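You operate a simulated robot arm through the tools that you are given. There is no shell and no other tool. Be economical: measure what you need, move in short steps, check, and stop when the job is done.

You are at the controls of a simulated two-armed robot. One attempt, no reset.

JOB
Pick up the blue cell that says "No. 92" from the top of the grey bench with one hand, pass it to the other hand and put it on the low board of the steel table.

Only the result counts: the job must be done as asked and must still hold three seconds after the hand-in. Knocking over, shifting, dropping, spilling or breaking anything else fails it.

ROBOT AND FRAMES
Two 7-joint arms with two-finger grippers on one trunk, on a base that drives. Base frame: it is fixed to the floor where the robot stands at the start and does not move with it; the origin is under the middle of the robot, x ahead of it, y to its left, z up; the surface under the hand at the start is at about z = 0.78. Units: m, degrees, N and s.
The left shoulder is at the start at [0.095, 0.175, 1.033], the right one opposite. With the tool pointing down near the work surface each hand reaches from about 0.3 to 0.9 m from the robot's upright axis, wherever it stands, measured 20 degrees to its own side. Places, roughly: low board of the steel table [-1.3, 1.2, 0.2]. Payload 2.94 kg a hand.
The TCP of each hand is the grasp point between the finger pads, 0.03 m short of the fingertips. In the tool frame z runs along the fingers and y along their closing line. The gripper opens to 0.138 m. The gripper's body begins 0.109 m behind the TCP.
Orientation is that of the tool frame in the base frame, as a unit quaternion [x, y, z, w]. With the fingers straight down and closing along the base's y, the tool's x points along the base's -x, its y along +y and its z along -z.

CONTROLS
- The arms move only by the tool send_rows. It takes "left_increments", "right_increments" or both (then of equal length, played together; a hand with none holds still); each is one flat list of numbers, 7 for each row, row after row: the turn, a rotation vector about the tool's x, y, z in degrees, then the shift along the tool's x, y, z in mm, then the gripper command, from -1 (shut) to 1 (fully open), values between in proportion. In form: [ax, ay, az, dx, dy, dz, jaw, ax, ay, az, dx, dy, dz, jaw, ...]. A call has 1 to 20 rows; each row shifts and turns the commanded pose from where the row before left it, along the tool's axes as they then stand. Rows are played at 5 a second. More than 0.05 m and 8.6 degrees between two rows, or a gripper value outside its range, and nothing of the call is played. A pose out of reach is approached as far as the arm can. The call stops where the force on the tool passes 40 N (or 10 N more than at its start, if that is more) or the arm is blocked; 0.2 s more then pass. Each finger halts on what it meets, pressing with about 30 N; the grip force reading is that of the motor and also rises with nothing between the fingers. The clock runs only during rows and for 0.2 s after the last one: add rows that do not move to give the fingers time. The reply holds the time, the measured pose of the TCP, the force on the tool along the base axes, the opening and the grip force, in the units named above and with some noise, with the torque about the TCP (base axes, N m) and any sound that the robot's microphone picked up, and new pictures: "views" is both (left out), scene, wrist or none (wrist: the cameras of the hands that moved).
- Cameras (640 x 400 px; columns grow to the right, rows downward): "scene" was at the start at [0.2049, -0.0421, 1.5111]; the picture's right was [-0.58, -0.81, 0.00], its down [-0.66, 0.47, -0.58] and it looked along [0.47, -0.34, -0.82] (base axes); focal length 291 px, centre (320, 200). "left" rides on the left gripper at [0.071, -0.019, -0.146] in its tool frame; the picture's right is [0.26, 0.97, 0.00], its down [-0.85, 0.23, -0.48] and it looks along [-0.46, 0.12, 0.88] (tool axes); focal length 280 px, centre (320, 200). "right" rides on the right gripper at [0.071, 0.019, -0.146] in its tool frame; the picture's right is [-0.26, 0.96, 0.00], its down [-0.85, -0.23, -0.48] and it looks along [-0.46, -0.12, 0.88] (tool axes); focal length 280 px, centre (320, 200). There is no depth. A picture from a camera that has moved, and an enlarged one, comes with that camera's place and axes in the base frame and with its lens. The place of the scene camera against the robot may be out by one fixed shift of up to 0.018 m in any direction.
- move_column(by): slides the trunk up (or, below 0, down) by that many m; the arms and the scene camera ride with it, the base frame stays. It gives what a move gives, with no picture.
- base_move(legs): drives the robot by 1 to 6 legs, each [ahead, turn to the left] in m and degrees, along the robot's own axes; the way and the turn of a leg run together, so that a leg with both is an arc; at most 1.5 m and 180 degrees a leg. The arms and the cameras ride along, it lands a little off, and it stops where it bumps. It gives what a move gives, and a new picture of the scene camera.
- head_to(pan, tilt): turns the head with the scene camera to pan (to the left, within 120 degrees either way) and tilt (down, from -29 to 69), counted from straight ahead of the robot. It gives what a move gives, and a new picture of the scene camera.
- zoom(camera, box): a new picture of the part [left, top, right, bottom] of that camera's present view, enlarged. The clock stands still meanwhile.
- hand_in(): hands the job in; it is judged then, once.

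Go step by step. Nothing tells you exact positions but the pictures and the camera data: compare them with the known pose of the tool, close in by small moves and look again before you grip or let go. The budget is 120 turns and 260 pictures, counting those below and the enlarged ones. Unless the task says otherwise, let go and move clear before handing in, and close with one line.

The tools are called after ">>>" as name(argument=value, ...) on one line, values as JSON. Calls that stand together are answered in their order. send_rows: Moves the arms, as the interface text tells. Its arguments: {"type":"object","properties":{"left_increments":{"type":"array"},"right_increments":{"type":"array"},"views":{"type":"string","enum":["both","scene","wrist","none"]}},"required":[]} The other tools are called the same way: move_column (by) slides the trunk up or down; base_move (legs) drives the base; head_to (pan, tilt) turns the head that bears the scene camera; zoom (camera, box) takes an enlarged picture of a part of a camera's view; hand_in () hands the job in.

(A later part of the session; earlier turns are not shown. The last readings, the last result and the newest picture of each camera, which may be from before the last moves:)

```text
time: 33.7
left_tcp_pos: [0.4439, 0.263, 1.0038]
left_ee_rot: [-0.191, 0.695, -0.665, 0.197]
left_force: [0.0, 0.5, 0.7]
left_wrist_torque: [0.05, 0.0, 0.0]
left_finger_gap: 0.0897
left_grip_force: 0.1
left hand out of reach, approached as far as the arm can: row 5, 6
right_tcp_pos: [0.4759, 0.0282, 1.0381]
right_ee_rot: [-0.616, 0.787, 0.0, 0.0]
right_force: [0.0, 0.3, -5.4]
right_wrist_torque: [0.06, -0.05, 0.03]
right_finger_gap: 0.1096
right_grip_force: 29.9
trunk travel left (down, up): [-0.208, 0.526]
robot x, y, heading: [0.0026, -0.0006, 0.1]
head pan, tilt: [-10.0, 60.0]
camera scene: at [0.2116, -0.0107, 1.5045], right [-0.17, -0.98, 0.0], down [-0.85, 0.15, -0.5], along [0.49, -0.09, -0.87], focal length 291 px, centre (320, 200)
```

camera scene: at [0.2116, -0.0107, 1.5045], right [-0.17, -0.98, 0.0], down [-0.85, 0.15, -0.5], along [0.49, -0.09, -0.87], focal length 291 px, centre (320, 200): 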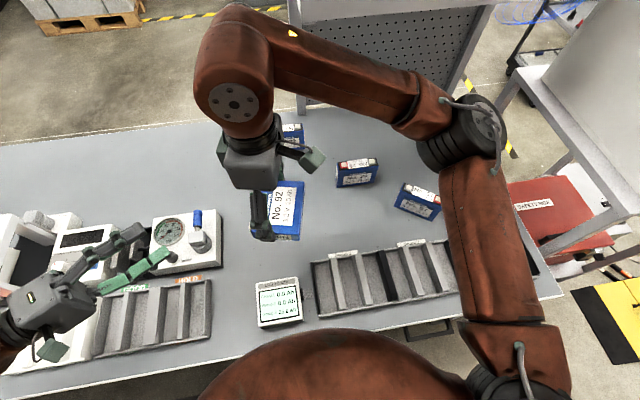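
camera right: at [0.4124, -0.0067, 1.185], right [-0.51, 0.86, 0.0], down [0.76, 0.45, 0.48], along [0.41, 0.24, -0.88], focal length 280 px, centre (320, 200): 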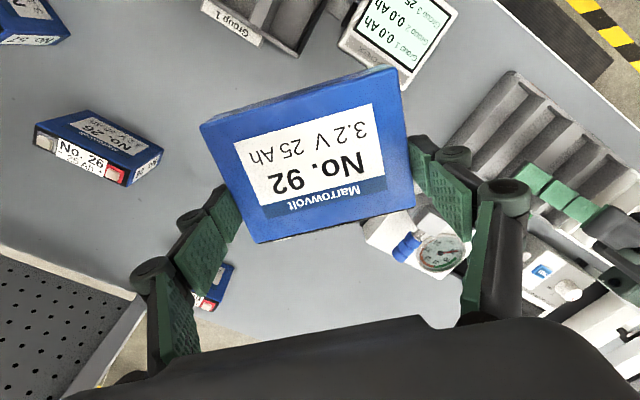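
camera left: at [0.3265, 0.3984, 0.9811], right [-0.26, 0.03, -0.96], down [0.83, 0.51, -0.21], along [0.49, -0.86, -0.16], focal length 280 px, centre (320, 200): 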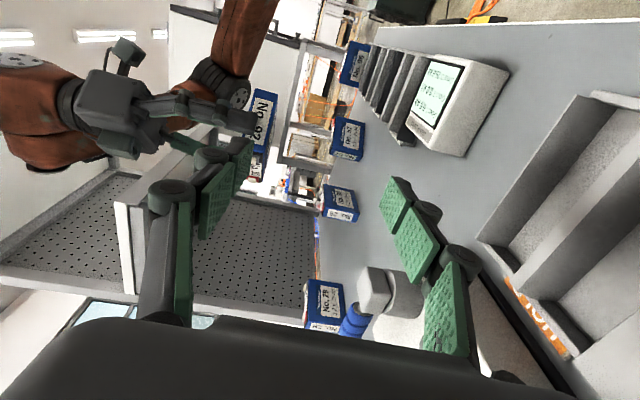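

The left wrist is probably folded too close to its shoulder. I'll raise the trunk so that both hands can work lower and farther from the shoulders.

>>> move_column(by=0.2)

```text
time: 35.8
left_tcp_pos: [0.4446, 0.2635, 1.2035]
left_ee_rot: [-0.19, 0.694, -0.666, 0.197]
left_force: [-0.7, 0.0, 0.7]
left_wrist_torque: [0.01, 0.03, -0.01]
left_finger_gap: 0.0894
left_grip_force: 0.1
right_tcp_pos: [0.4258, 0.029, 1.2904]
right_ee_rot: [-0.613, 0.787, -0.039, 0.051]
right_force: [-0.2, 0.4, -6.5]
right_wrist_torque: [0.05, 0.01, -0.01]
right_finger_gap: 0.1095
right_grip_force: 29.5
trunk travel left (down, up): [-0.408, 0.326]
robot x, y, heading: [0.0025, -0.0044, -0.2]
head pan, tilt: [-10.0, 60.0]
```

The right hand's pose shifted more than the trunk did, so I'll look before doing anything else.

>>> head_to(pan=-10, tilt=45)

>>> zoom(camera="right", box=[0, 0, 640, 400])

>>> zoom(camera="left", box=[0, 0, 640, 400])

```text
time: 36.6
left_tcp_pos: [0.443, 0.2635, 1.205]
left_ee_rot: [-0.19, 0.694, -0.666, 0.197]
left_force: [0.5, 0.2, 0.3]
left_wrist_torque: [0.01, 0.0, -0.03]
left_finger_gap: 0.0897
left_grip_force: 0.0
right_tcp_pos: [0.4256, 0.0291, 1.291]
right_ee_rot: [-0.614, 0.787, -0.038, 0.05]
right_force: [0.0, 0.0, -5.3]
right_wrist_torque: [0.03, 0.0, -0.03]
right_finger_gap: 0.1097
right_grip_force: 29.7
trunk travel left (down, up): [-0.408, 0.326]
robot x, y, heading: [0.003, 0.0005, 0.0]
head pan, tilt: [-10.0, 45.0]
camera scene: at [0.1037, -0.0131, 1.7294], right [-0.17, -0.98, 0.0], down [-0.7, 0.12, -0.71], along [0.7, -0.12, -0.71], focal length 291 px, centre (320, 200)
```

scene: 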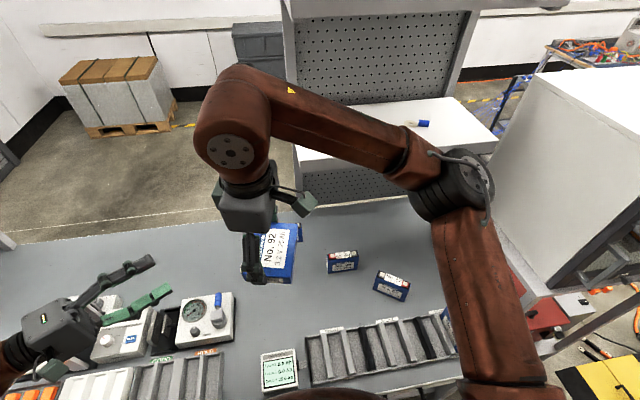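

```text
1.00 times, centred on (320, 200) of right (not enlarged: the box is as wide or as high as the picture)
camera zoom: at [0.3718, -0.0339, 1.4298], right [-0.86, 0.49, -0.11], down [0.37, 0.77, 0.53], along [0.34, 0.42, -0.84], focal length 280 px, centre (320, 200)
```

zoom: 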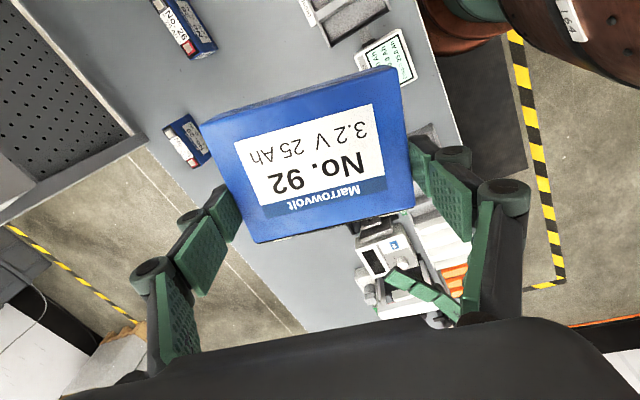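

```text
1.00 times, centred on (320, 200) of left (not enlarged: the box is as wide or as high as the picture)
camera zoom: at [0.3086, 0.3488, 1.2255], right [-0.22, -0.1, -0.97], down [0.47, 0.86, -0.19], along [0.85, -0.5, -0.15], focal length 280 px, centre (320, 200)
```

zoom: 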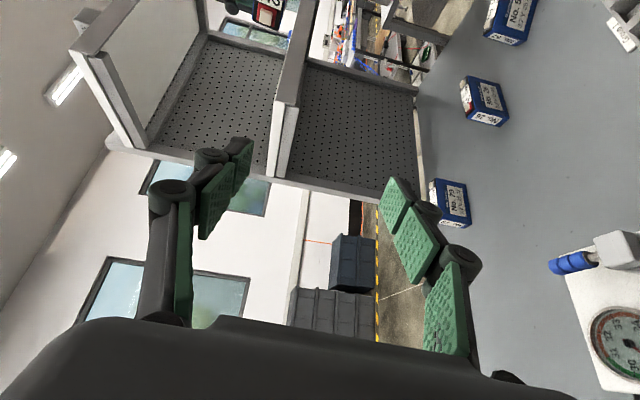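

Nothing appears to have been touched. The right hand is only tilted 7 degrees and still holds the cell. I'll level it slowly, then bring it forward and down.

>>> send_rows(right_increments=[-1.75, 0.44, 0, 0, 0, 0, -1, -1.75, 0.44, 0, 0, 0, 0, -1, -1.75, 0.44, 0, 0, 0, 0, -1, -1.75, 0.44, 0, 0, 0, 0, -1, 0, 0, 0, 0, 0, 0, -1], views="scene")

```text
time: 37.8
left_tcp_pos: [0.444, 0.2633, 1.2046]
left_ee_rot: [-0.19, 0.694, -0.666, 0.198]
left_force: [-0.4, -0.6, -0.1]
left_wrist_torque: [0.0, 0.0, 0.01]
left_finger_gap: 0.0897
left_grip_force: 0.0
right_tcp_pos: [0.4152, 0.0309, 1.2857]
right_ee_rot: [-0.614, 0.789, 0.0, 0.001]
right_force: [0.6, -0.3, -5.1]
right_wrist_torque: [0.05, -0.05, -0.01]
right_finger_gap: 0.1097
right_grip_force: 29.9
right hand out of reach, approached as far as the arm can: row 2, 4
trunk travel left (down, up): [-0.408, 0.326]
robot x, y, heading: [0.0026, -0.0016, -0.0]
head pan, tilt: [-10.0, 45.0]
camera scene: at [0.1037, -0.0132, 1.7294], right [-0.17, -0.98, 0.0], down [-0.7, 0.12, -0.71], along [0.7, -0.12, -0.71], focal length 291 px, centre (320, 200)
```

scene: 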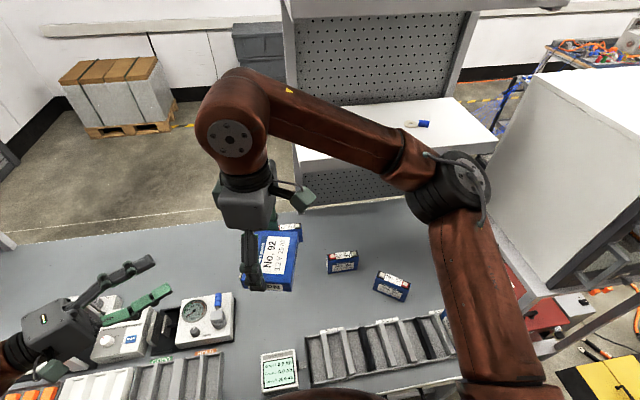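

The cell is level again. I'll move it slowly forward and down to the hand-over point.

>>> send_rows(right_increments=[0, 0, 0, 0.4, -4, 6, -1, 0, 0, 0, 0.7, -8, 13, -1, 0, 0, 0, 0.7, -8, 13, -1, 0, 0, 0, 0.7, -8, 13, -1, 0, 0, 0, 0.7, -8, 13, -1, 0, 0, 0, 0.7, -8, 13, -1, 0, 0, 0, 0.7, -8, 13, -1, 0, 0, 0, 0.7, -8, 13, -1, 0, 0, 0, 0.7, -8, 13, -1, 0, 0, 0, 0.7, -8, 13, -1, 0, 0, 0, 0.7, -8, 13, -1, 0, 0, 0, 0.7, -8, 13, -1, 0, 0, 0, 0.7, -8, 13, -1, 0, 0, 0, 0.7, -8, 13, -1, 0, 0, 0, 0.7, -8, 13, -1, 0, 0, 0, 0.7, -8, 13, -1, 0, 0, 0, 0.7, -8, 13, -1, 0, 0, 0, 0.7, -8, 13, -1, 0, 0, 0, 0.4, -4, 6, -1, 0, 0, 0, 0, 0, 0, -1], left_increments=[0, 0, 0, 0, 0, 0, 0.3, 0, 0, 0, -1, 9, 0, 0.3, 0, 0, 0, -1, 9, 0, 0.3, 0, 0, 0, -1, 9, 0, 0.3, 0, 0, 0, -1, 9, 0, 0.3, 0, 0, 0, -1, 9, 0, 0.3, 0, 0, 0, -1, 9, 0, 0.3, 0, 0, 0, -1, 9, 0, 0.3, 0, 0, 0, -1, 9, 0, 0.3, 0, 0, 0, -1, 9, 0, 0.3, 0, 0, 0, -1, 9, 0, 0.3, 0, 0, 0, -1, 9, 0, 0.3, 0, 0, 0, -1, 9, 0, 0.3, 0, 0, 0, -1, 9, 0, 0.3, 0, 0, 0, -1, 9, 0, 0.3, 0, 0, 0, -1, 9, 0, 0.3, 0, 0, 0, -1, 9, 0, 0.3, 0, 0, 0, -1, 9, 0, 0.3, 0, 0, 0, 0, 0, 0, 0.3, 0, 0, 0, 0, 0, 0, 0.3], views="scene")

```text
time: 42.0
left_tcp_pos: [0.3974, 0.3022, 1.1051]
left_ee_rot: [-0.19, 0.695, -0.665, 0.197]
left_force: [-0.1, 0.9, 0.0]
left_wrist_torque: [-0.01, -0.03, 0.0]
left_finger_gap: 0.0898
left_grip_force: 0.2
left hand out of reach, approached as far as the arm can: row 6, 7, 8, 9, 10, 11, 12, 13, 14, 15, 16, 17, 18
right_tcp_pos: [0.4335, -0.0059, 1.1802]
right_ee_rot: [-0.611, 0.792, 0.001, 0.0]
right_force: [0.5, -0.7, -5.4]
right_wrist_torque: [0.03, -0.06, -0.02]
right_finger_gap: 0.1097
right_grip_force: 30.0
right hand out of reach, approached as far as the arm can: row 2, 3, 4, 5, 6, 7, 8, 9, 10, 11, 12, 13, 14, 15, 16, 17, 18
trunk travel left (down, up): [-0.408, 0.326]
robot x, y, heading: [0.0013, 0.0026, -0.1]
head pan, tilt: [-10.0, 45.0]
camera scene: at [0.1036, -0.0127, 1.7294], right [-0.17, -0.98, 0.0], down [-0.7, 0.12, -0.71], along [0.7, -0.12, -0.71], focal length 291 px, centre (320, 200)
```

scene: 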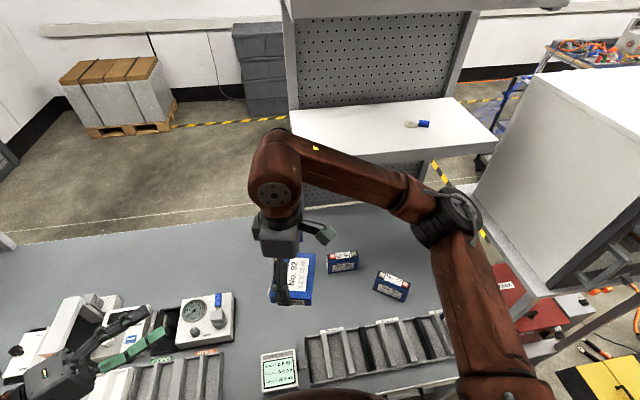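

Both hands report limits. I'll check whether the right hand still moves with a small pure downward step.

>>> send_rows(right_increments=[0, 0, 0, 0, 0, 0, -1, 0, 0, 0, 0, 0, 10, -1, 0, 0, 0, 0, 0, 10, -1, 0, 0, 0, 0, 0, 10, -1, 0, 0, 0, 0, 0, 10, -1, 0, 0, 0, 0, 0, 10, -1, 0, 0, 0, 0, 0, 0, -1], views="none")

```text
time: 43.6
left_tcp_pos: [0.3976, 0.3014, 1.1061]
left_ee_rot: [-0.191, 0.694, -0.666, 0.197]
left_force: [0.3, 0.7, 0.5]
left_wrist_torque: [0.0, 0.03, 0.01]
left_finger_gap: 0.0897
left_grip_force: 0.1
right_tcp_pos: [0.4339, -0.0029, 1.1494]
right_ee_rot: [-0.613, 0.79, 0.0, 0.001]
right_force: [-0.2, 0.3, -4.7]
right_wrist_torque: [-0.01, 0.0, -0.02]
right_finger_gap: 0.1096
right_grip_force: 30.3
right hand out of reach, approached as far as the arm can: row 5, 6
trunk travel left (down, up): [-0.408, 0.326]
robot x, y, heading: [-0.0004, 0.0028, -0.0]
head pan, tilt: [-10.0, 45.0]
```

The 76 degree yaw seems to be what limits the right arm, and full horizontal limits the left. I'll share the tilt instead: right back to 46 degrees yaw, both tools 45 degrees down and inward. First I'll undo the extra turns.

>>> send_rows(left_increments=[0, 5.3, 0, 0, 0, 0, 0.3, 0, 5.3, 0, 0, 0, 0, 0.3, 0, 5.3, 0, 0, 0, 0, 0.3, 0, 5.3, 0, 0, 0, 0, 0.3, 0, 5.3, 0, 0, 0, 0, 0.3, 0, 5.3, 0, 0, 0, 0, 0.3, -5.4, 0, 0, 0, 0, 0, 0.3, -5.4, 0, 0, 0, 0, 0, 0.3, -5.4, 0, 0, 0, 0, 0, 0.3, -5.4, 0, 0, 0, 0, 0, 0.3, -5.4, 0, 0, 0, 0, 0, 0.3, -5.4, 0, 0, 0, 0, 0, 0.3, -5.4, 0, 0, 0, 0, 0, 0.3, -5.4, 0, 0, 0, 0, 0, 0.3, 0, 0, 0, 0, 0, 0, 0.3], right_increments=[0, 0, 2, 0, 0, 0, -1, 0, 0, 3, 0, 0, 0, -1, 0, 0, 3, 0, 0, 0, -1, 0, 0, 3, 0, 0, 0, -1, 0, 0, 3, 0, 0, 0, -1, 0, 0, 3, 0, 0, 0, -1, 0, 0, 3, 0, 0, 0, -1, 0, 0, 3, 0, 0, 0, -1, 0, 0, 3, 0, 0, 0, -1, 0, 0, 3, 0, 0, 0, -1, 0, 0, 1, 0, 0, 0, -1, 0, 0, 0, 0, 0, 0, -1, 0, 0, 0, 0, 0, 0, -1, 0, 0, 0, 0, 0, 0, -1, 0, 0, 0, 0, 0, 0, -1], views="scene")

```text
time: 46.8
left_tcp_pos: [0.3326, 0.3162, 1.1609]
left_ee_rot: [0.0, 0.926, -0.377, -0.001]
left_force: [-0.9, -0.2, 0.1]
left_wrist_torque: [0.01, -0.01, -0.02]
left_finger_gap: 0.0898
left_grip_force: 0.0
left hand out of reach, approached as far as the arm can: row 1, 2, 3, 4, 5, 6
right_tcp_pos: [0.4351, -0.0013, 1.1488]
right_ee_rot: [-0.39, 0.921, 0.0, 0.0]
right_force: [0.5, 0.3, -5.3]
right_wrist_torque: [0.02, -0.04, 0.02]
right_finger_gap: 0.1093
right_grip_force: 30.1
trunk travel left (down, up): [-0.408, 0.326]
robot x, y, heading: [-0.004, -0.003, -0.1]
head pan, tilt: [-10.0, 45.0]
camera scene: at [0.1038, -0.0126, 1.7294], right [-0.17, -0.98, 0.0], down [-0.7, 0.12, -0.71], along [0.7, -0.12, -0.71], focal length 291 px, centre (320, 200)
```

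scene: 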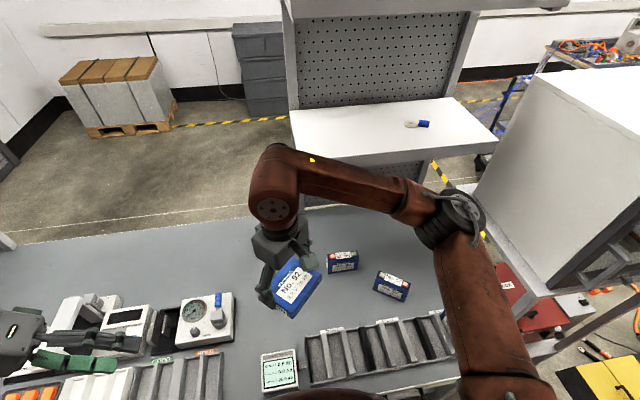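

Both hands are comfortable again. I'll tilt the right tool 45 degrees about base x while nudging it forward.

>>> send_rows(right_increments=[-1.7, -1.8, 0, -2, -2, 0, -1, -3.47, -3.6, 0, -4.2, -4.3, 0, -1, -3.47, -3.6, 0, -4.2, -4.3, 0, -1, -3.47, -3.6, 0, -4.2, -4.3, 0, -1, -3.47, -3.6, 0, -4.2, -4.3, 0, -1, -3.47, -3.6, 0, -4.2, -4.3, 0, -1, -3.47, -3.6, 0, -4.2, -4.3, 0, -1, -3.47, -3.6, 0, -4.2, -4.3, 0, -1, -3.47, -3.6, 0, -4.2, -4.3, 0, -1, -1.7, -1.8, 0, -2, -2, 0, -1, 0, 0, 0, 0, 0, 0, -1], views="both")

```text
time: 49.2
left_tcp_pos: [0.3335, 0.3171, 1.1614]
left_ee_rot: [0.0, 0.926, -0.378, -0.001]
left_force: [-0.4, -0.1, -0.7]
left_wrist_torque: [0.06, 0.04, 0.04]
left_finger_gap: 0.0897
left_grip_force: 0.1
right_tcp_pos: [0.4895, -0.0028, 1.1487]
right_ee_rot: [-0.36, 0.851, 0.352, 0.151]
right_force: [0.6, 1.1, -5.0]
right_wrist_torque: [-0.06, -0.04, -0.01]
right_finger_gap: 0.1097
right_grip_force: 29.8
trunk travel left (down, up): [-0.408, 0.326]
robot x, y, heading: [0.0023, 0.0007, -0.1]
head pan, tilt: [-10.0, 45.0]
camera scene: at [0.1038, -0.0133, 1.7294], right [-0.17, -0.98, 0.0], down [-0.7, 0.12, -0.71], along [0.7, -0.12, -0.71], focal length 291 px, centre (320, 200)
camera right: at [0.4258, -0.1315, 1.2246], right [-0.51, 0.61, 0.61], down [0.75, -0.02, 0.66], along [0.41, 0.79, -0.45], focal length 280 px, centre (320, 200)
```

scene: 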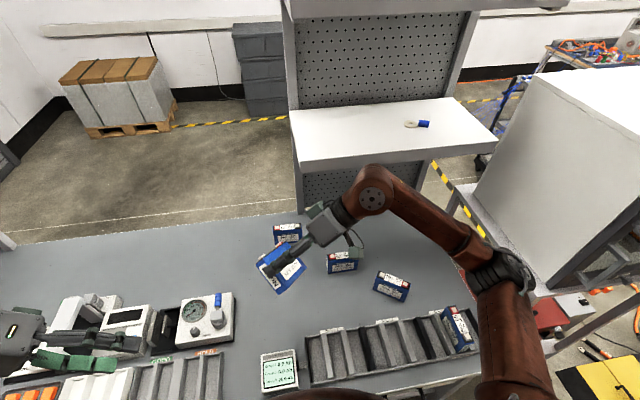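
right: 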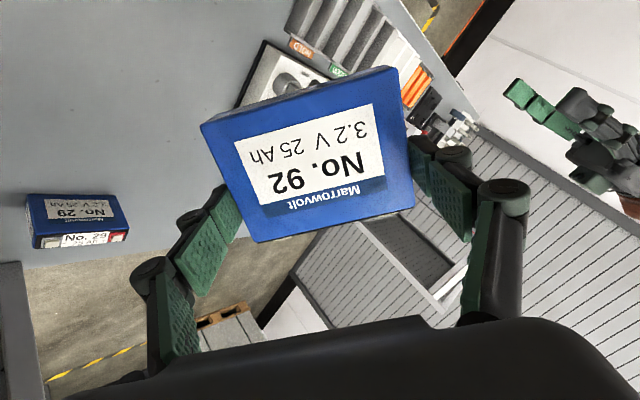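

The right hand is at 45 degrees with the cell centre at about [0.484, 0.008, 1.130]. I'll stage the left hand 0.13 m back along its approach line, forward motion first.

>>> send_rows(left_increments=[0, 0, 0, -20.9, 0, 0, 0.3, 0, 0, 0, -20.9, 0, 0, 0.3, 0, 0, 0, -20.9, 0, 0, 0.3, 0, 0, 0, -20.9, 0, 0, 0.3, 0, 0, 0, -20.9, 0, 0, 0.3, 0, 0, 0, -20.9, 0, 0, 0.3, 0, 0, 0, -20.9, 0, 0, 0.3, 0, 0, 0, -20.9, 0, 0, 0.3, 0, 0, 0, 0, -19.8, 8.9, 0.3, 0, 0, 0, 0, -19.8, 8.9, 0.3, 0, 0, 0, 0, -19.8, 8.9, 0.3, 0, 0, 0, 0, -19.8, 8.9, 0.3, 0, 0, 0, 0, -19.8, 8.9, 0.3, 0, 0, 0, 0, -19.8, 8.9, 0.3, 0, 0, 0, 0, -19.8, 8.9, 0.3, 0, 0, 0, 0, -19.8, 8.9, 0.3, 0, 0, 0, 0, -19.8, 8.9, 0.3, 0, 0, 0, 0, -19.8, 8.9, 0.3, 0, 0, 0, 0, 0, 0, 0.3], views="both")

```text
time: 53.2
left_tcp_pos: [0.4985, 0.1138, 1.2347]
left_ee_rot: [0.0, 0.926, -0.378, -0.002]
left_force: [0.3, -1.0, -1.3]
left_wrist_torque: [0.04, 0.0, 0.04]
left_finger_gap: 0.0898
left_grip_force: 0.1
right_tcp_pos: [0.49, -0.0025, 1.1496]
right_ee_rot: [-0.361, 0.851, 0.352, 0.151]
right_force: [-0.1, 0.1, -5.5]
right_wrist_torque: [-0.05, -0.02, 0.03]
right_finger_gap: 0.1098
right_grip_force: 30.2
trunk travel left (down, up): [-0.408, 0.326]
robot x, y, heading: [-0.0005, -0.0003, -0.1]
head pan, tilt: [-10.0, 45.0]
camera scene: at [0.1037, -0.0128, 1.7294], right [-0.17, -0.98, 0.0], down [-0.7, 0.12, -0.71], along [0.7, -0.12, -0.71], focal length 291 px, centre (320, 200)
camera left: at [0.4305, 0.2012, 1.3501], right [-0.26, 0.69, -0.67], down [0.85, 0.5, 0.18], along [0.46, -0.53, -0.72], focal length 280 px, centre (320, 200)
```

scene: 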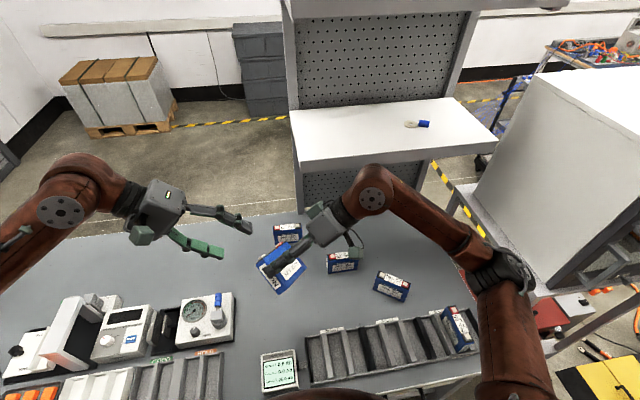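
left: 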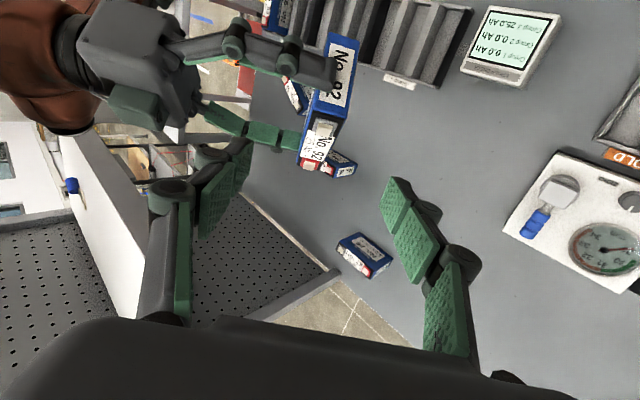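

The view is good; I'll zoom to check that the cell lies centred in the left fingers' closing plane.

>>> zoom(camera="left", box=[220, 20, 420, 200])

```text
2.22 times, centred on (320, 110) of left
camera zoom: at [0.4305, 0.2012, 1.3501], right [-0.26, 0.69, -0.67], down [0.85, 0.5, 0.18], along [0.46, -0.53, -0.72], focal length 623 px, centre (320, 400)
```

zoom: 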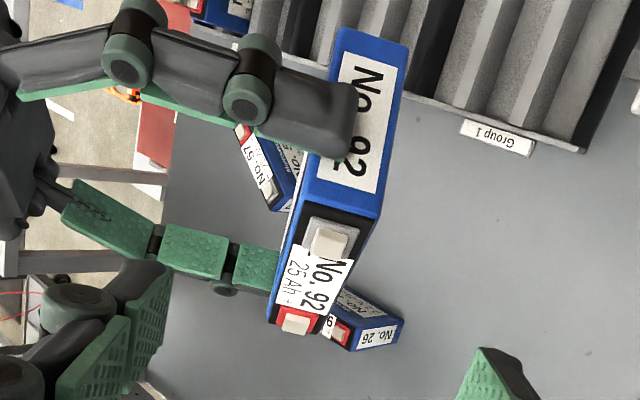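

The cell sits about 5 mm toward the tool's +y, so I'll correct for that. I'll advance 90 mm and look again.

>>> send_rows(left_increments=[0, 0, 0, -1, 2.5, 15, 0.3, 0, 0, 0, -1, 2.5, 15, 0.3, 0, 0, 0, 0, 0, 15, 0.3, 0, 0, 0, 0, 0, 15, 0.3, 0, 0, 0, 0, 0, 15, 0.3, 0, 0, 0, 0, 0, 15, 0.3, 0, 0, 0, 0, 0, 0, 0.3], views="both")

```text
time: 54.8
left_tcp_pos: [0.5011, 0.0553, 1.1698]
left_ee_rot: [0.0, 0.926, -0.378, -0.001]
left_force: [-0.9, -0.5, 0.6]
left_wrist_torque: [-0.02, 0.01, 0.0]
left_finger_gap: 0.0898
left_grip_force: 0.0
right_tcp_pos: [0.4899, -0.0018, 1.1488]
right_ee_rot: [-0.36, 0.851, 0.352, 0.151]
right_force: [-0.6, 0.4, -5.9]
right_wrist_torque: [-0.05, -0.05, 0.02]
right_finger_gap: 0.1097
right_grip_force: 30.2
trunk travel left (down, up): [-0.408, 0.326]
robot x, y, heading: [-0.0004, 0.0024, -0.1]
head pan, tilt: [-10.0, 45.0]
camera scene: at [0.1038, -0.0134, 1.7294], right [-0.17, -0.98, 0.0], down [-0.7, 0.12, -0.71], along [0.7, -0.12, -0.71], focal length 291 px, centre (320, 200)
camera left: at [0.4332, 0.1431, 1.285], right [-0.26, 0.69, -0.67], down [0.85, 0.5, 0.18], along [0.46, -0.53, -0.72], focal length 280 px, centre (320, 200)
```

scene: 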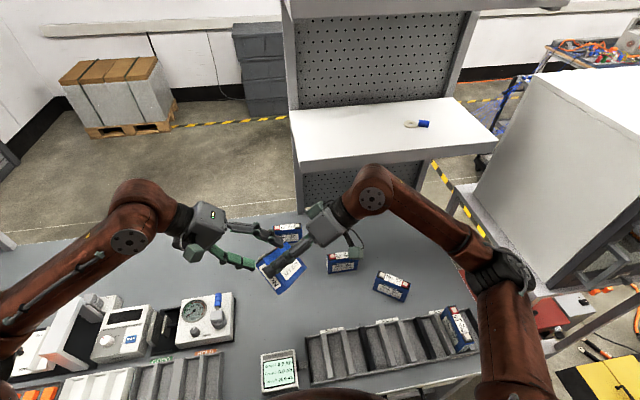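
left: 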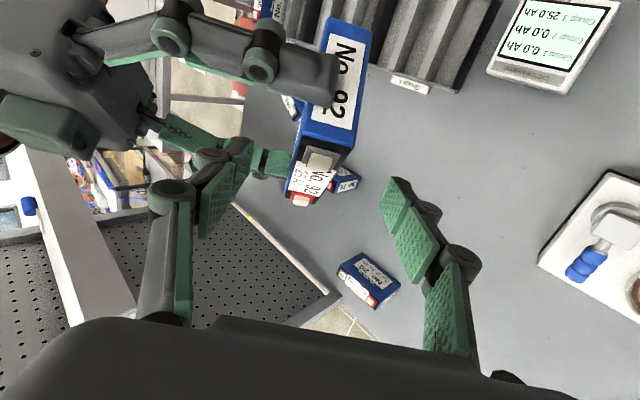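

The cell is centred between the fingers. I'll advance the last 39 mm slowly.

>>> send_rows(left_increments=[0, 0, 0, 0, 0, 10, 0.3, 0, 0, 0, 0, 0, 10, 0.3, 0, 0, 0, 0, 0, 10, 0.3, 0, 0, 0, 0, 0, 8, 0.3, 0, 0, 0, 0, 0, 0, 0.3], views="both")

```text
time: 56.0
left_tcp_pos: [0.5022, 0.0283, 1.1428]
left_ee_rot: [-0.001, 0.926, -0.376, -0.001]
left_force: [-0.3, 0.4, 0.0]
left_wrist_torque: [0.0, -0.02, 0.04]
left_finger_gap: 0.0896
left_grip_force: 0.1
right_tcp_pos: [0.4897, -0.0024, 1.1493]
right_ee_rot: [-0.361, 0.85, 0.353, 0.151]
right_force: [0.4, 0.4, -4.8]
right_wrist_torque: [-0.06, -0.07, 0.01]
right_finger_gap: 0.1093
right_grip_force: 30.1
trunk travel left (down, up): [-0.408, 0.326]
robot x, y, heading: [0.002, -0.0023, -0.1]
head pan, tilt: [-10.0, 45.0]
camera scene: at [0.104, -0.0136, 1.7294], right [-0.17, -0.98, 0.0], down [-0.7, 0.12, -0.71], along [0.7, -0.12, -0.71], focal length 291 px, centre (320, 200)
camera left: at [0.4323, 0.1151, 1.2577], right [-0.26, 0.69, -0.67], down [0.85, 0.5, 0.18], along [0.46, -0.53, -0.72], focal length 280 px, centre (320, 200)
```

scene: 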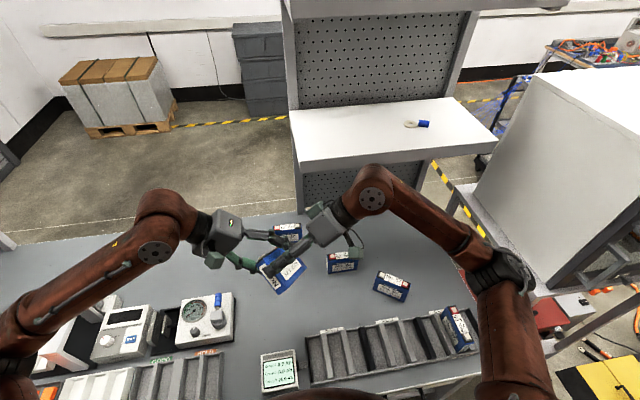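
left: 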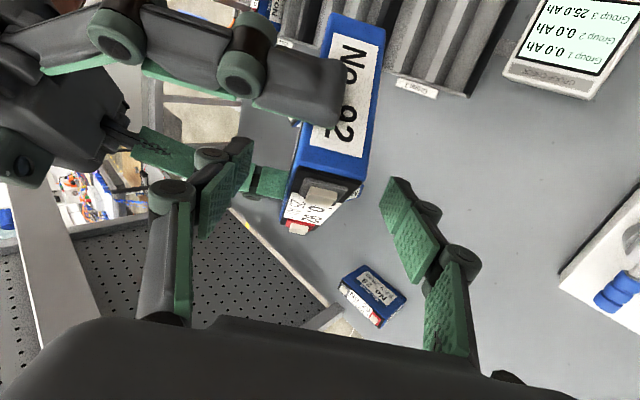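

The fingers now straddle the cell. I'll advance 6 mm more and close to 0.04 m to check the centring.

>>> send_rows(left_increments=[0, 0, 0, 0, 0, 6, 0.3, 0, 0, 0, 0, 0, 0, -0.42, 0, 0, 0, 0, 0, 0, -0.42, 0, 0, 0, 0, 0, 0, -0.42, 0, 0, 0, 0, 0, 0, -0.42], views="wrist")

>>> zoom(camera="left", box=[180, 80, 420, 280])

```text
time: 57.2
left_tcp_pos: [0.5014, 0.0237, 1.1373]
left_ee_rot: [0.0, 0.926, -0.378, -0.001]
left_force: [-0.2, -0.3, 0.6]
left_wrist_torque: [0.04, 0.02, 0.02]
left_finger_gap: 0.04
left_grip_force: 0.0
right_tcp_pos: [0.4891, -0.0025, 1.1494]
right_ee_rot: [-0.36, 0.851, 0.351, 0.152]
right_force: [0.1, 0.4, -5.8]
right_wrist_torque: [-0.07, 0.0, 0.01]
right_finger_gap: 0.1097
right_grip_force: 30.0
trunk travel left (down, up): [-0.408, 0.326]
robot x, y, heading: [0.0024, 0.0002, 0.0]
head pan, tilt: [-10.0, 45.0]
camera left: at [0.4327, 0.1107, 1.2536], right [-0.26, 0.69, -0.67], down [0.85, 0.5, 0.18], along [0.46, -0.53, -0.72], focal length 280 px, centre (320, 200)
```

left: 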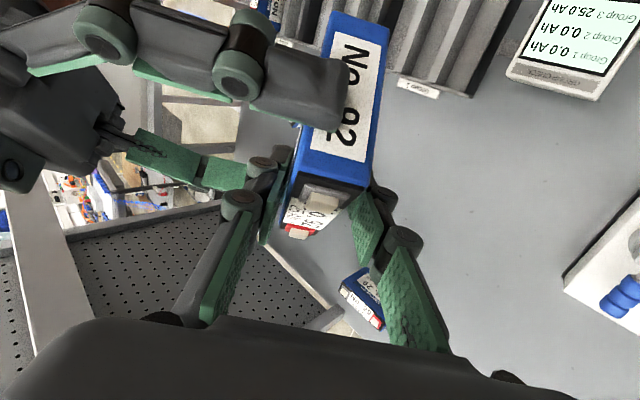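

```text
2.00 times, centred on (300, 180) of left
camera zoom: at [0.4327, 0.1107, 1.2536], right [-0.26, 0.69, -0.67], down [0.85, 0.5, 0.18], along [0.46, -0.53, -0.72], focal length 561 px, centre (360, 240)
```

zoom: 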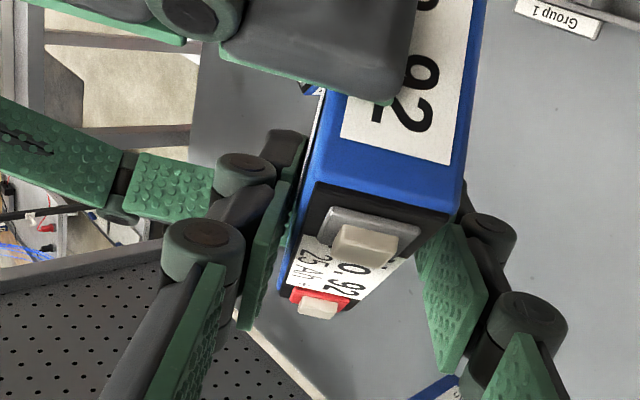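

The cell is slightly nearer the -y finger, so I'll shift 3 mm and then close fully.

>>> send_rows(left_increments=[0, 0, 0, 0, -3, 0, -0.42, 0, 0, 0, 0, 0, 0, -0.5, 0, 0, 0, 0, 0, 0, -1, 0, 0, 0, 0, 0, 0, -1, 0, 0, 0, 0, 0, 0, -1, 0, 0, 0, 0, 0, 0, -1], views="wrist")

```text
time: 58.6
left_tcp_pos: [0.5012, 0.0203, 1.1403]
left_ee_rot: [0.001, 0.926, -0.377, 0.0]
left_force: [-1.2, -6.8, 3.7]
left_wrist_torque: [-0.18, -0.22, -0.13]
left_finger_gap: 0.0296
left_grip_force: 30.0
right_tcp_pos: [0.4893, -0.0034, 1.1487]
right_ee_rot: [-0.36, 0.851, 0.352, 0.151]
right_force: [0.0, 7.4, -8.7]
right_wrist_torque: [0.15, 0.21, 0.21]
right_finger_gap: 0.1094
right_grip_force: 30.0
trunk travel left (down, up): [-0.408, 0.326]
robot x, y, heading: [-0.0007, 0.0003, 0.1]
head pan, tilt: [-10.0, 45.0]
camera left: at [0.4318, 0.1081, 1.2559], right [-0.26, 0.69, -0.68], down [0.85, 0.5, 0.18], along [0.46, -0.53, -0.72], focal length 280 px, centre (320, 200)
```

left: 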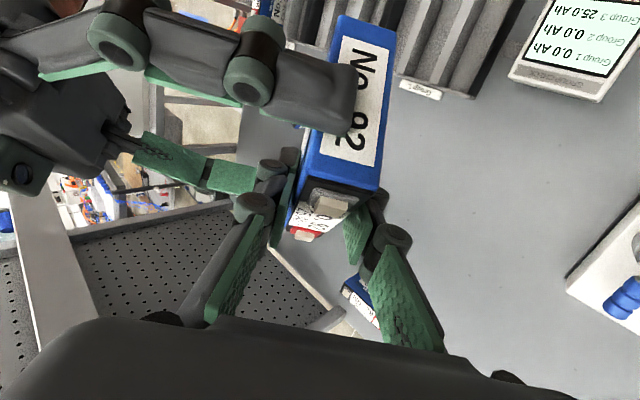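

Both hands hold the cell. I'll open the right gripper and check that the left carries it.

>>> send_rows(right_increments=[0, 0, 0, 0, 0, 0, 0.7, 0, 0, 0, 0, 0, 0, 0.9, 0, 0, 0, 0, 0, 0, 1, 0, 0, 0, 0, 0, 0, 1], left_increments=[0, 0, 0, 0, 0, 0, -1, 0, 0, 0, 0, 0, 0, -1, 0, 0, 0, 0, 0, 0, -1, 0, 0, 0, 0, 0, 0, -1], views="both")

```text
time: 59.6
left_tcp_pos: [0.5004, 0.0216, 1.1404]
left_ee_rot: [0.0, 0.926, -0.378, -0.001]
left_force: [0.1, 1.3, 1.3]
left_wrist_torque: [0.05, -0.1, 0.0]
left_finger_gap: 0.0297
left_grip_force: 29.8
right_tcp_pos: [0.489, -0.003, 1.1479]
right_ee_rot: [-0.36, 0.85, 0.352, 0.152]
right_force: [0.2, -0.1, -0.4]
right_wrist_torque: [-0.01, 0.0, 0.02]
right_finger_gap: 0.1381
right_grip_force: 0.1
trunk travel left (down, up): [-0.408, 0.326]
robot x, y, heading: [0.001, 0.0011, 0.1]
head pan, tilt: [-10.0, 45.0]
camera scene: at [0.1041, -0.0137, 1.7294], right [-0.17, -0.98, 0.0], down [-0.7, 0.12, -0.71], along [0.7, -0.12, -0.71], focal length 291 px, centre (320, 200)
camera right: at [0.4259, -0.1316, 1.2246], right [-0.51, 0.61, 0.61], down [0.75, -0.02, 0.66], along [0.41, 0.79, -0.45], focal length 280 px, centre (320, 200)
camera left: at [0.4319, 0.1083, 1.2555], right [-0.26, 0.69, -0.67], down [0.85, 0.5, 0.18], along [0.46, -0.53, -0.72], focal length 280 px, centre (320, 200)
```

scene: 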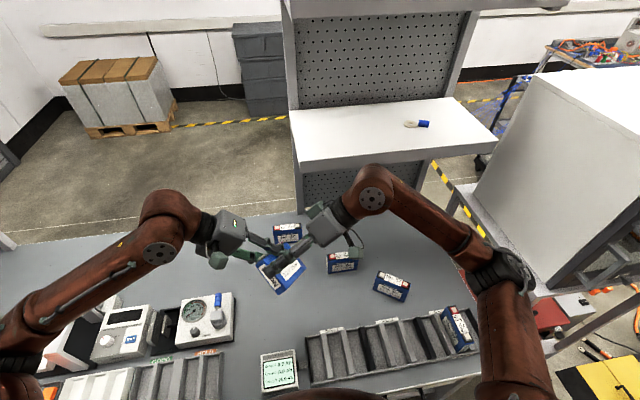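
right: 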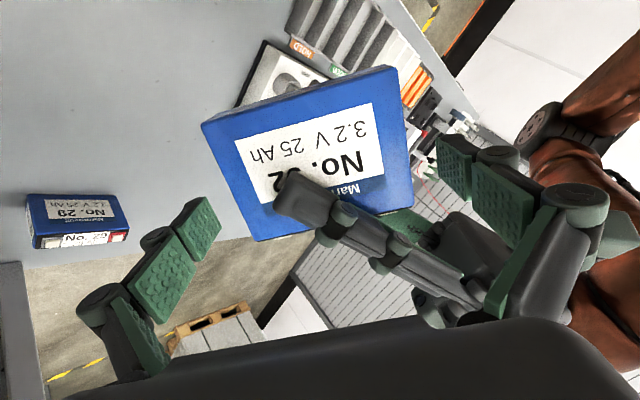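
left: 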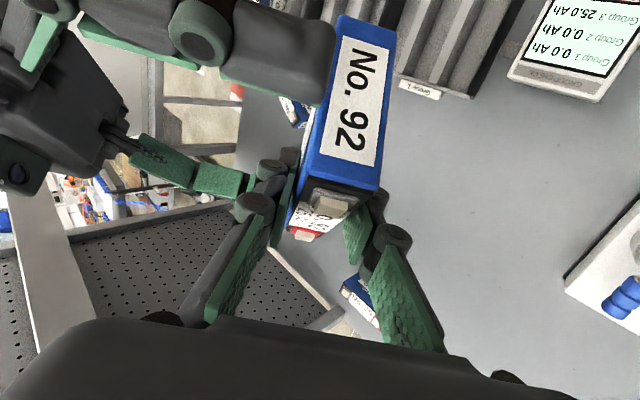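

The left hand carries the cell. I'll withdraw the right hand straight back, slowly at first.

>>> send_rows(right_increments=[0, 0, 0, 0, 0, -8, 1, 0, 0, 0, 0, 0, -12, 1, 0, 0, 0, 0, 0, -15, 1, 0, 0, 0, 0, 0, -15, 1, 0, 0, 0, 0, 0, -20, 1, 0, 0, 0, 0, 0, -20, 1, 0, 0, 0, 0, 0, -20, 1, 0, 0, 0, 0, 0, -20, 1, 0, 0, 0, 0, 0, 0, 1], views="both")

```text
time: 61.6
left_tcp_pos: [0.4999, 0.0209, 1.1393]
left_ee_rot: [0.0, 0.927, -0.376, -0.001]
left_force: [0.6, 0.3, 0.2]
left_wrist_torque: [0.03, -0.08, 0.0]
left_finger_gap: 0.0299
left_grip_force: 29.9
right_tcp_pos: [0.4876, -0.0934, 1.2423]
right_ee_rot: [-0.36, 0.85, 0.352, 0.151]
right_force: [-0.4, 0.2, -0.4]
right_wrist_torque: [-0.01, -0.03, 0.0]
right_finger_gap: 0.1377
right_grip_force: 0.0
trunk travel left (down, up): [-0.408, 0.326]
robot x, y, heading: [0.0006, -0.0032, 0.1]
head pan, tilt: [-10.0, 45.0]
camera scene: at [0.1043, -0.0135, 1.7294], right [-0.17, -0.98, 0.0], down [-0.7, 0.12, -0.71], along [0.7, -0.12, -0.71], focal length 291 px, centre (320, 200)
camera right: at [0.4243, -0.2224, 1.3176], right [-0.51, 0.61, 0.61], down [0.75, -0.02, 0.66], along [0.41, 0.79, -0.45], focal length 280 px, centre (320, 200)
```

scene: 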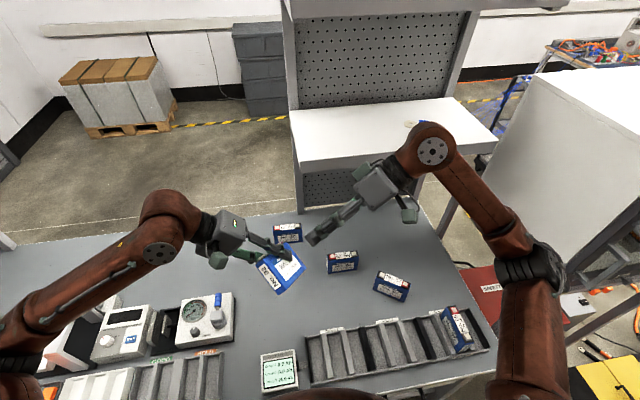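
right: 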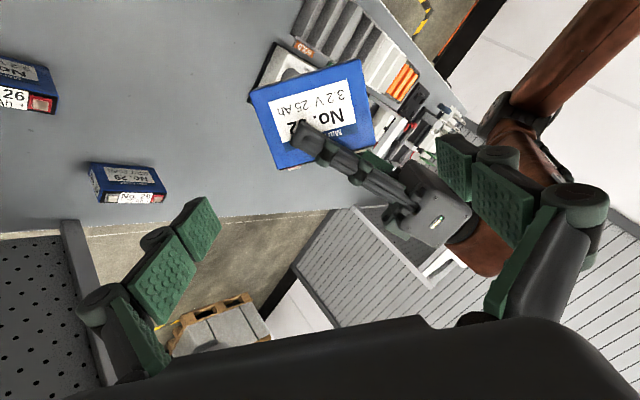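

The hand-over worked, and the left hand holds No. 92 cleanly. I'll move both hands apart and bring the tools back to vertical for the drive, slowly on the left.

>>> send_rows(left_increments=[0, 0, 0, 0, 5, -5, -1, 0, 0, 0, 0, 10, -10, -1, 0, 0, 0, 0, 10, -10, -1, 0, 0, 0, 0, 10, -10, -1, 0, 0, 0, 0, 10, -10, -1, 0, 0, 0, 0, 10, -10, -1, 0, 0, 0, 0, 10, -10, -1, 0, 0, 0, 0, 10, -10, -1, 0, 0, 0, 0, 10, -10, -1, 0, 0, 0, 0, 5, -5, -1, -4.5, 0, 0, 0, 0, 0, -1, -4.5, 0, 0, 0, 0, 0, -1, -4.5, 0, 0, 0, 0, 0, -1, -4.5, 0, 0, 0, 0, 0, -1, -4.5, 0, 0, 0, 0, 0, -1, -4.5, 0, 0, 0, 0, 0, -1, -4.5, 0, 0, 0, 0, 0, -1, -4.5, 0, 0, 0, 0, 0, -1, -4.5, 0, 0, 0, 0, 0, -1, -4, 0, 0, 0, 0, 0, -1], right_increments=[0, 0, 0, 9.5, -9.3, -13.3, 1, 0, 0, 0, 9.5, -9.3, -13.3, 1, 0, 0, 0, 9.5, -9.3, -13.3, 1, 0, 0, 0, 9.5, -9.3, -13.3, 1, 0, 0, 0, 9.5, -9.3, -13.3, 1, 0, 0, 0, 9.5, -9.3, -13.3, 1, 0, 0, 0, 9.5, -9.3, -13.3, 1, 0, 0, 0, 9.5, -9.3, -13.3, 1, 0, 0, 0, 0, 0, 0, 1, 0, 0, 0, 0, 0, 0, 1, 3.12, 3.24, 0, 4, 4, 0, 1, 3.12, 3.24, 0, 4, 4, 0, 1, 3.12, 3.24, 0, 4, 4, 0, 1, 3.12, 3.24, 0, 4, 4, 0, 1, 3.12, 3.24, 0, 4, 4, 0, 1, 3.12, 3.24, 0, 4, 4, 0, 1, 3.12, 3.24, 0, 4, 4, 0, 1, 3.12, 3.24, 0, 4, 4, 0, 1, 3.12, 3.24, 0, 4, 4, 0, 1, 3.12, 3.24, 0, 4, 4, 0, 1], views="both")

```text
time: 65.8
left_tcp_pos: [0.5003, 0.149, 1.1414]
left_ee_rot: [0.0, 1.0, 0.001, 0.001]
left_force: [-0.5, -0.2, 0.2]
left_wrist_torque: [0.0, -0.12, -0.02]
left_finger_gap: 0.0296
left_grip_force: 30.2
right_tcp_pos: [0.418, -0.234, 1.2484]
right_ee_rot: [-0.389, 0.921, -0.002, 0.0]
right_force: [-0.1, 0.4, -0.9]
right_wrist_torque: [-0.05, 0.01, -0.02]
right_finger_gap: 0.1381
right_grip_force: 0.0
right hand out of reach, approached as far as the arm can: row 7, 8
trunk travel left (down, up): [-0.408, 0.326]
robot x, y, heading: [0.0001, -0.0023, -0.0]
head pan, tilt: [-10.0, 45.0]
camera scene: at [0.1036, -0.0134, 1.7294], right [-0.17, -0.98, 0.0], down [-0.7, 0.12, -0.71], along [0.7, -0.12, -0.71], focal length 291 px, centre (320, 200)
camera right: at [0.3545, -0.2691, 1.3935], right [-0.51, 0.86, 0.0], down [0.76, 0.45, 0.48], along [0.41, 0.24, -0.88], focal length 280 px, centre (320, 200)
camera left: at [0.4318, 0.1288, 1.2841], right [-0.26, 0.96, 0.0], down [0.85, 0.23, 0.48], along [0.46, 0.13, -0.88], focal length 280 px, centre (320, 200)
```

scene: 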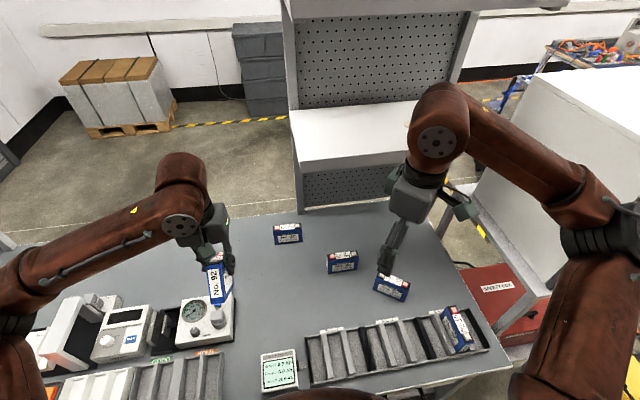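
right: 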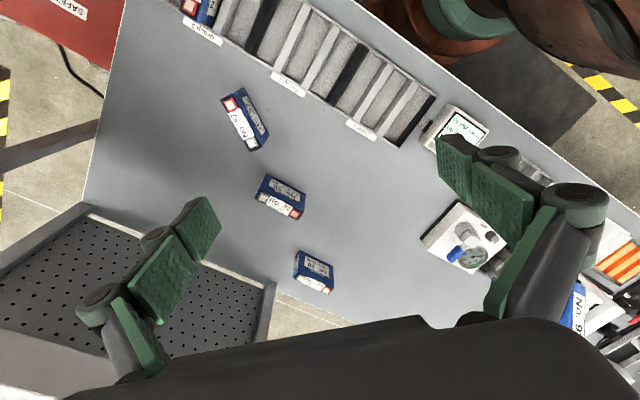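
left: 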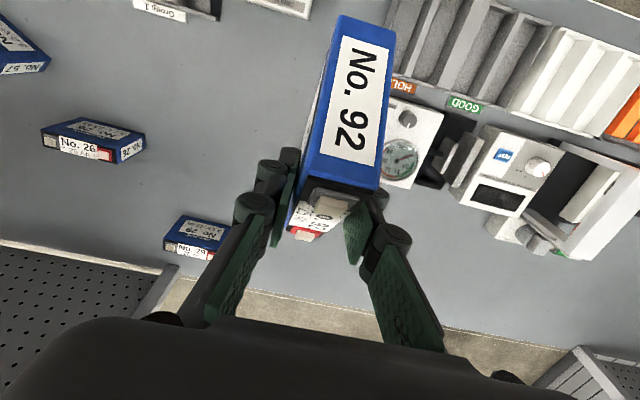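

The cell is secure. I'll back away from the bench and turn left toward the steel table.

>>> base_move(legs=[[-0.6, 0]])

>>> head_to(pan=110, tilt=30)

```text
time: 69.2
left_tcp_pos: [-0.0987, 0.1499, 1.14]
left_ee_rot: [-0.003, 1.0, 0.001, -0.001]
left_force: [-0.8, -0.5, -0.2]
left_wrist_torque: [0.0, -0.15, 0.0]
left_finger_gap: 0.0295
left_grip_force: 30.2
right_tcp_pos: [-0.1793, -0.2325, 1.2483]
right_ee_rot: [-0.391, 0.92, 0.0, 0.002]
right_force: [-0.6, 0.0, -0.7]
right_wrist_torque: [-0.01, -0.02, 0.0]
right_finger_gap: 0.1378
right_grip_force: 0.1
trunk travel left (down, up): [-0.408, 0.326]
robot x, y, heading: [-0.6001, -0.0025, 0.4]
head pan, tilt: [-10.0, 45.0]
camera scene: at [-0.4944, -0.0147, 1.7294], right [-0.17, -0.99, 0.0], down [-0.7, 0.12, -0.71], along [0.7, -0.12, -0.71], focal length 291 px, centre (320, 200)
```

scene: 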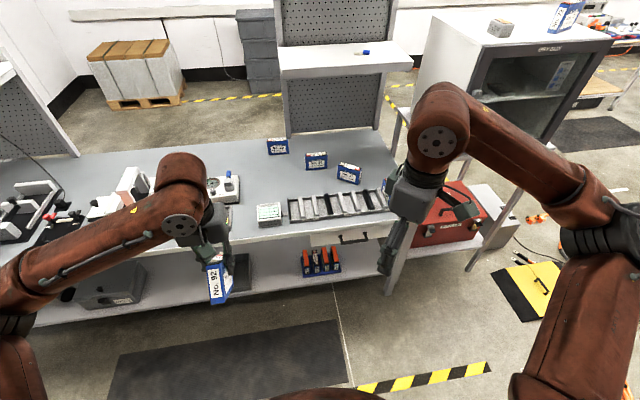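

```text
time: 71.2
left_tcp_pos: [-0.0961, 0.15, 1.1399]
left_ee_rot: [-0.002, 1.0, 0.002, -0.001]
left_force: [-0.2, -0.1, -0.2]
left_wrist_torque: [0.02, -0.1, -0.01]
left_finger_gap: 0.0296
left_grip_force: 29.7
right_tcp_pos: [-0.1766, -0.2319, 1.2472]
right_ee_rot: [-0.392, 0.92, 0.001, 0.001]
right_force: [-0.5, 0.9, -0.1]
right_wrist_torque: [0.01, -0.02, -0.05]
right_finger_gap: 0.1381
right_grip_force: 0.0
trunk travel left (down, up): [-0.408, 0.326]
robot x, y, heading: [-0.5977, 0.0004, 0.1]
head pan, tilt: [110.0, 30.0]
camera scene: at [-0.605, 0.0838, 1.7521], right [0.94, 0.35, 0.0], down [0.17, -0.47, -0.87], along [-0.3, 0.81, -0.5], focal length 291 px, centre (320, 200)
```

scene: 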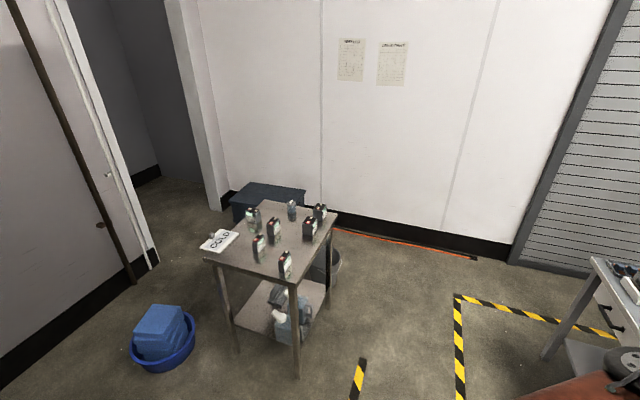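

>>> zoom(camera="scene", box=[190, 190, 350, 390])

```text
2.00 times, centred on (270, 290) of scene
camera zoom: at [-0.605, 0.0838, 1.7521], right [0.94, 0.35, 0.0], down [0.17, -0.47, -0.87], along [-0.3, 0.81, -0.5], focal length 583 px, centre (420, 20)
```

zoom: 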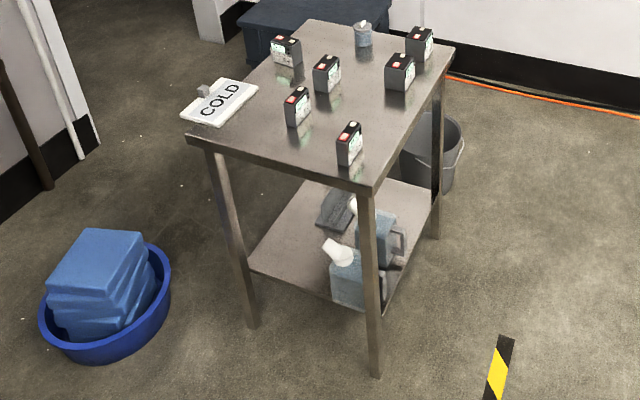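

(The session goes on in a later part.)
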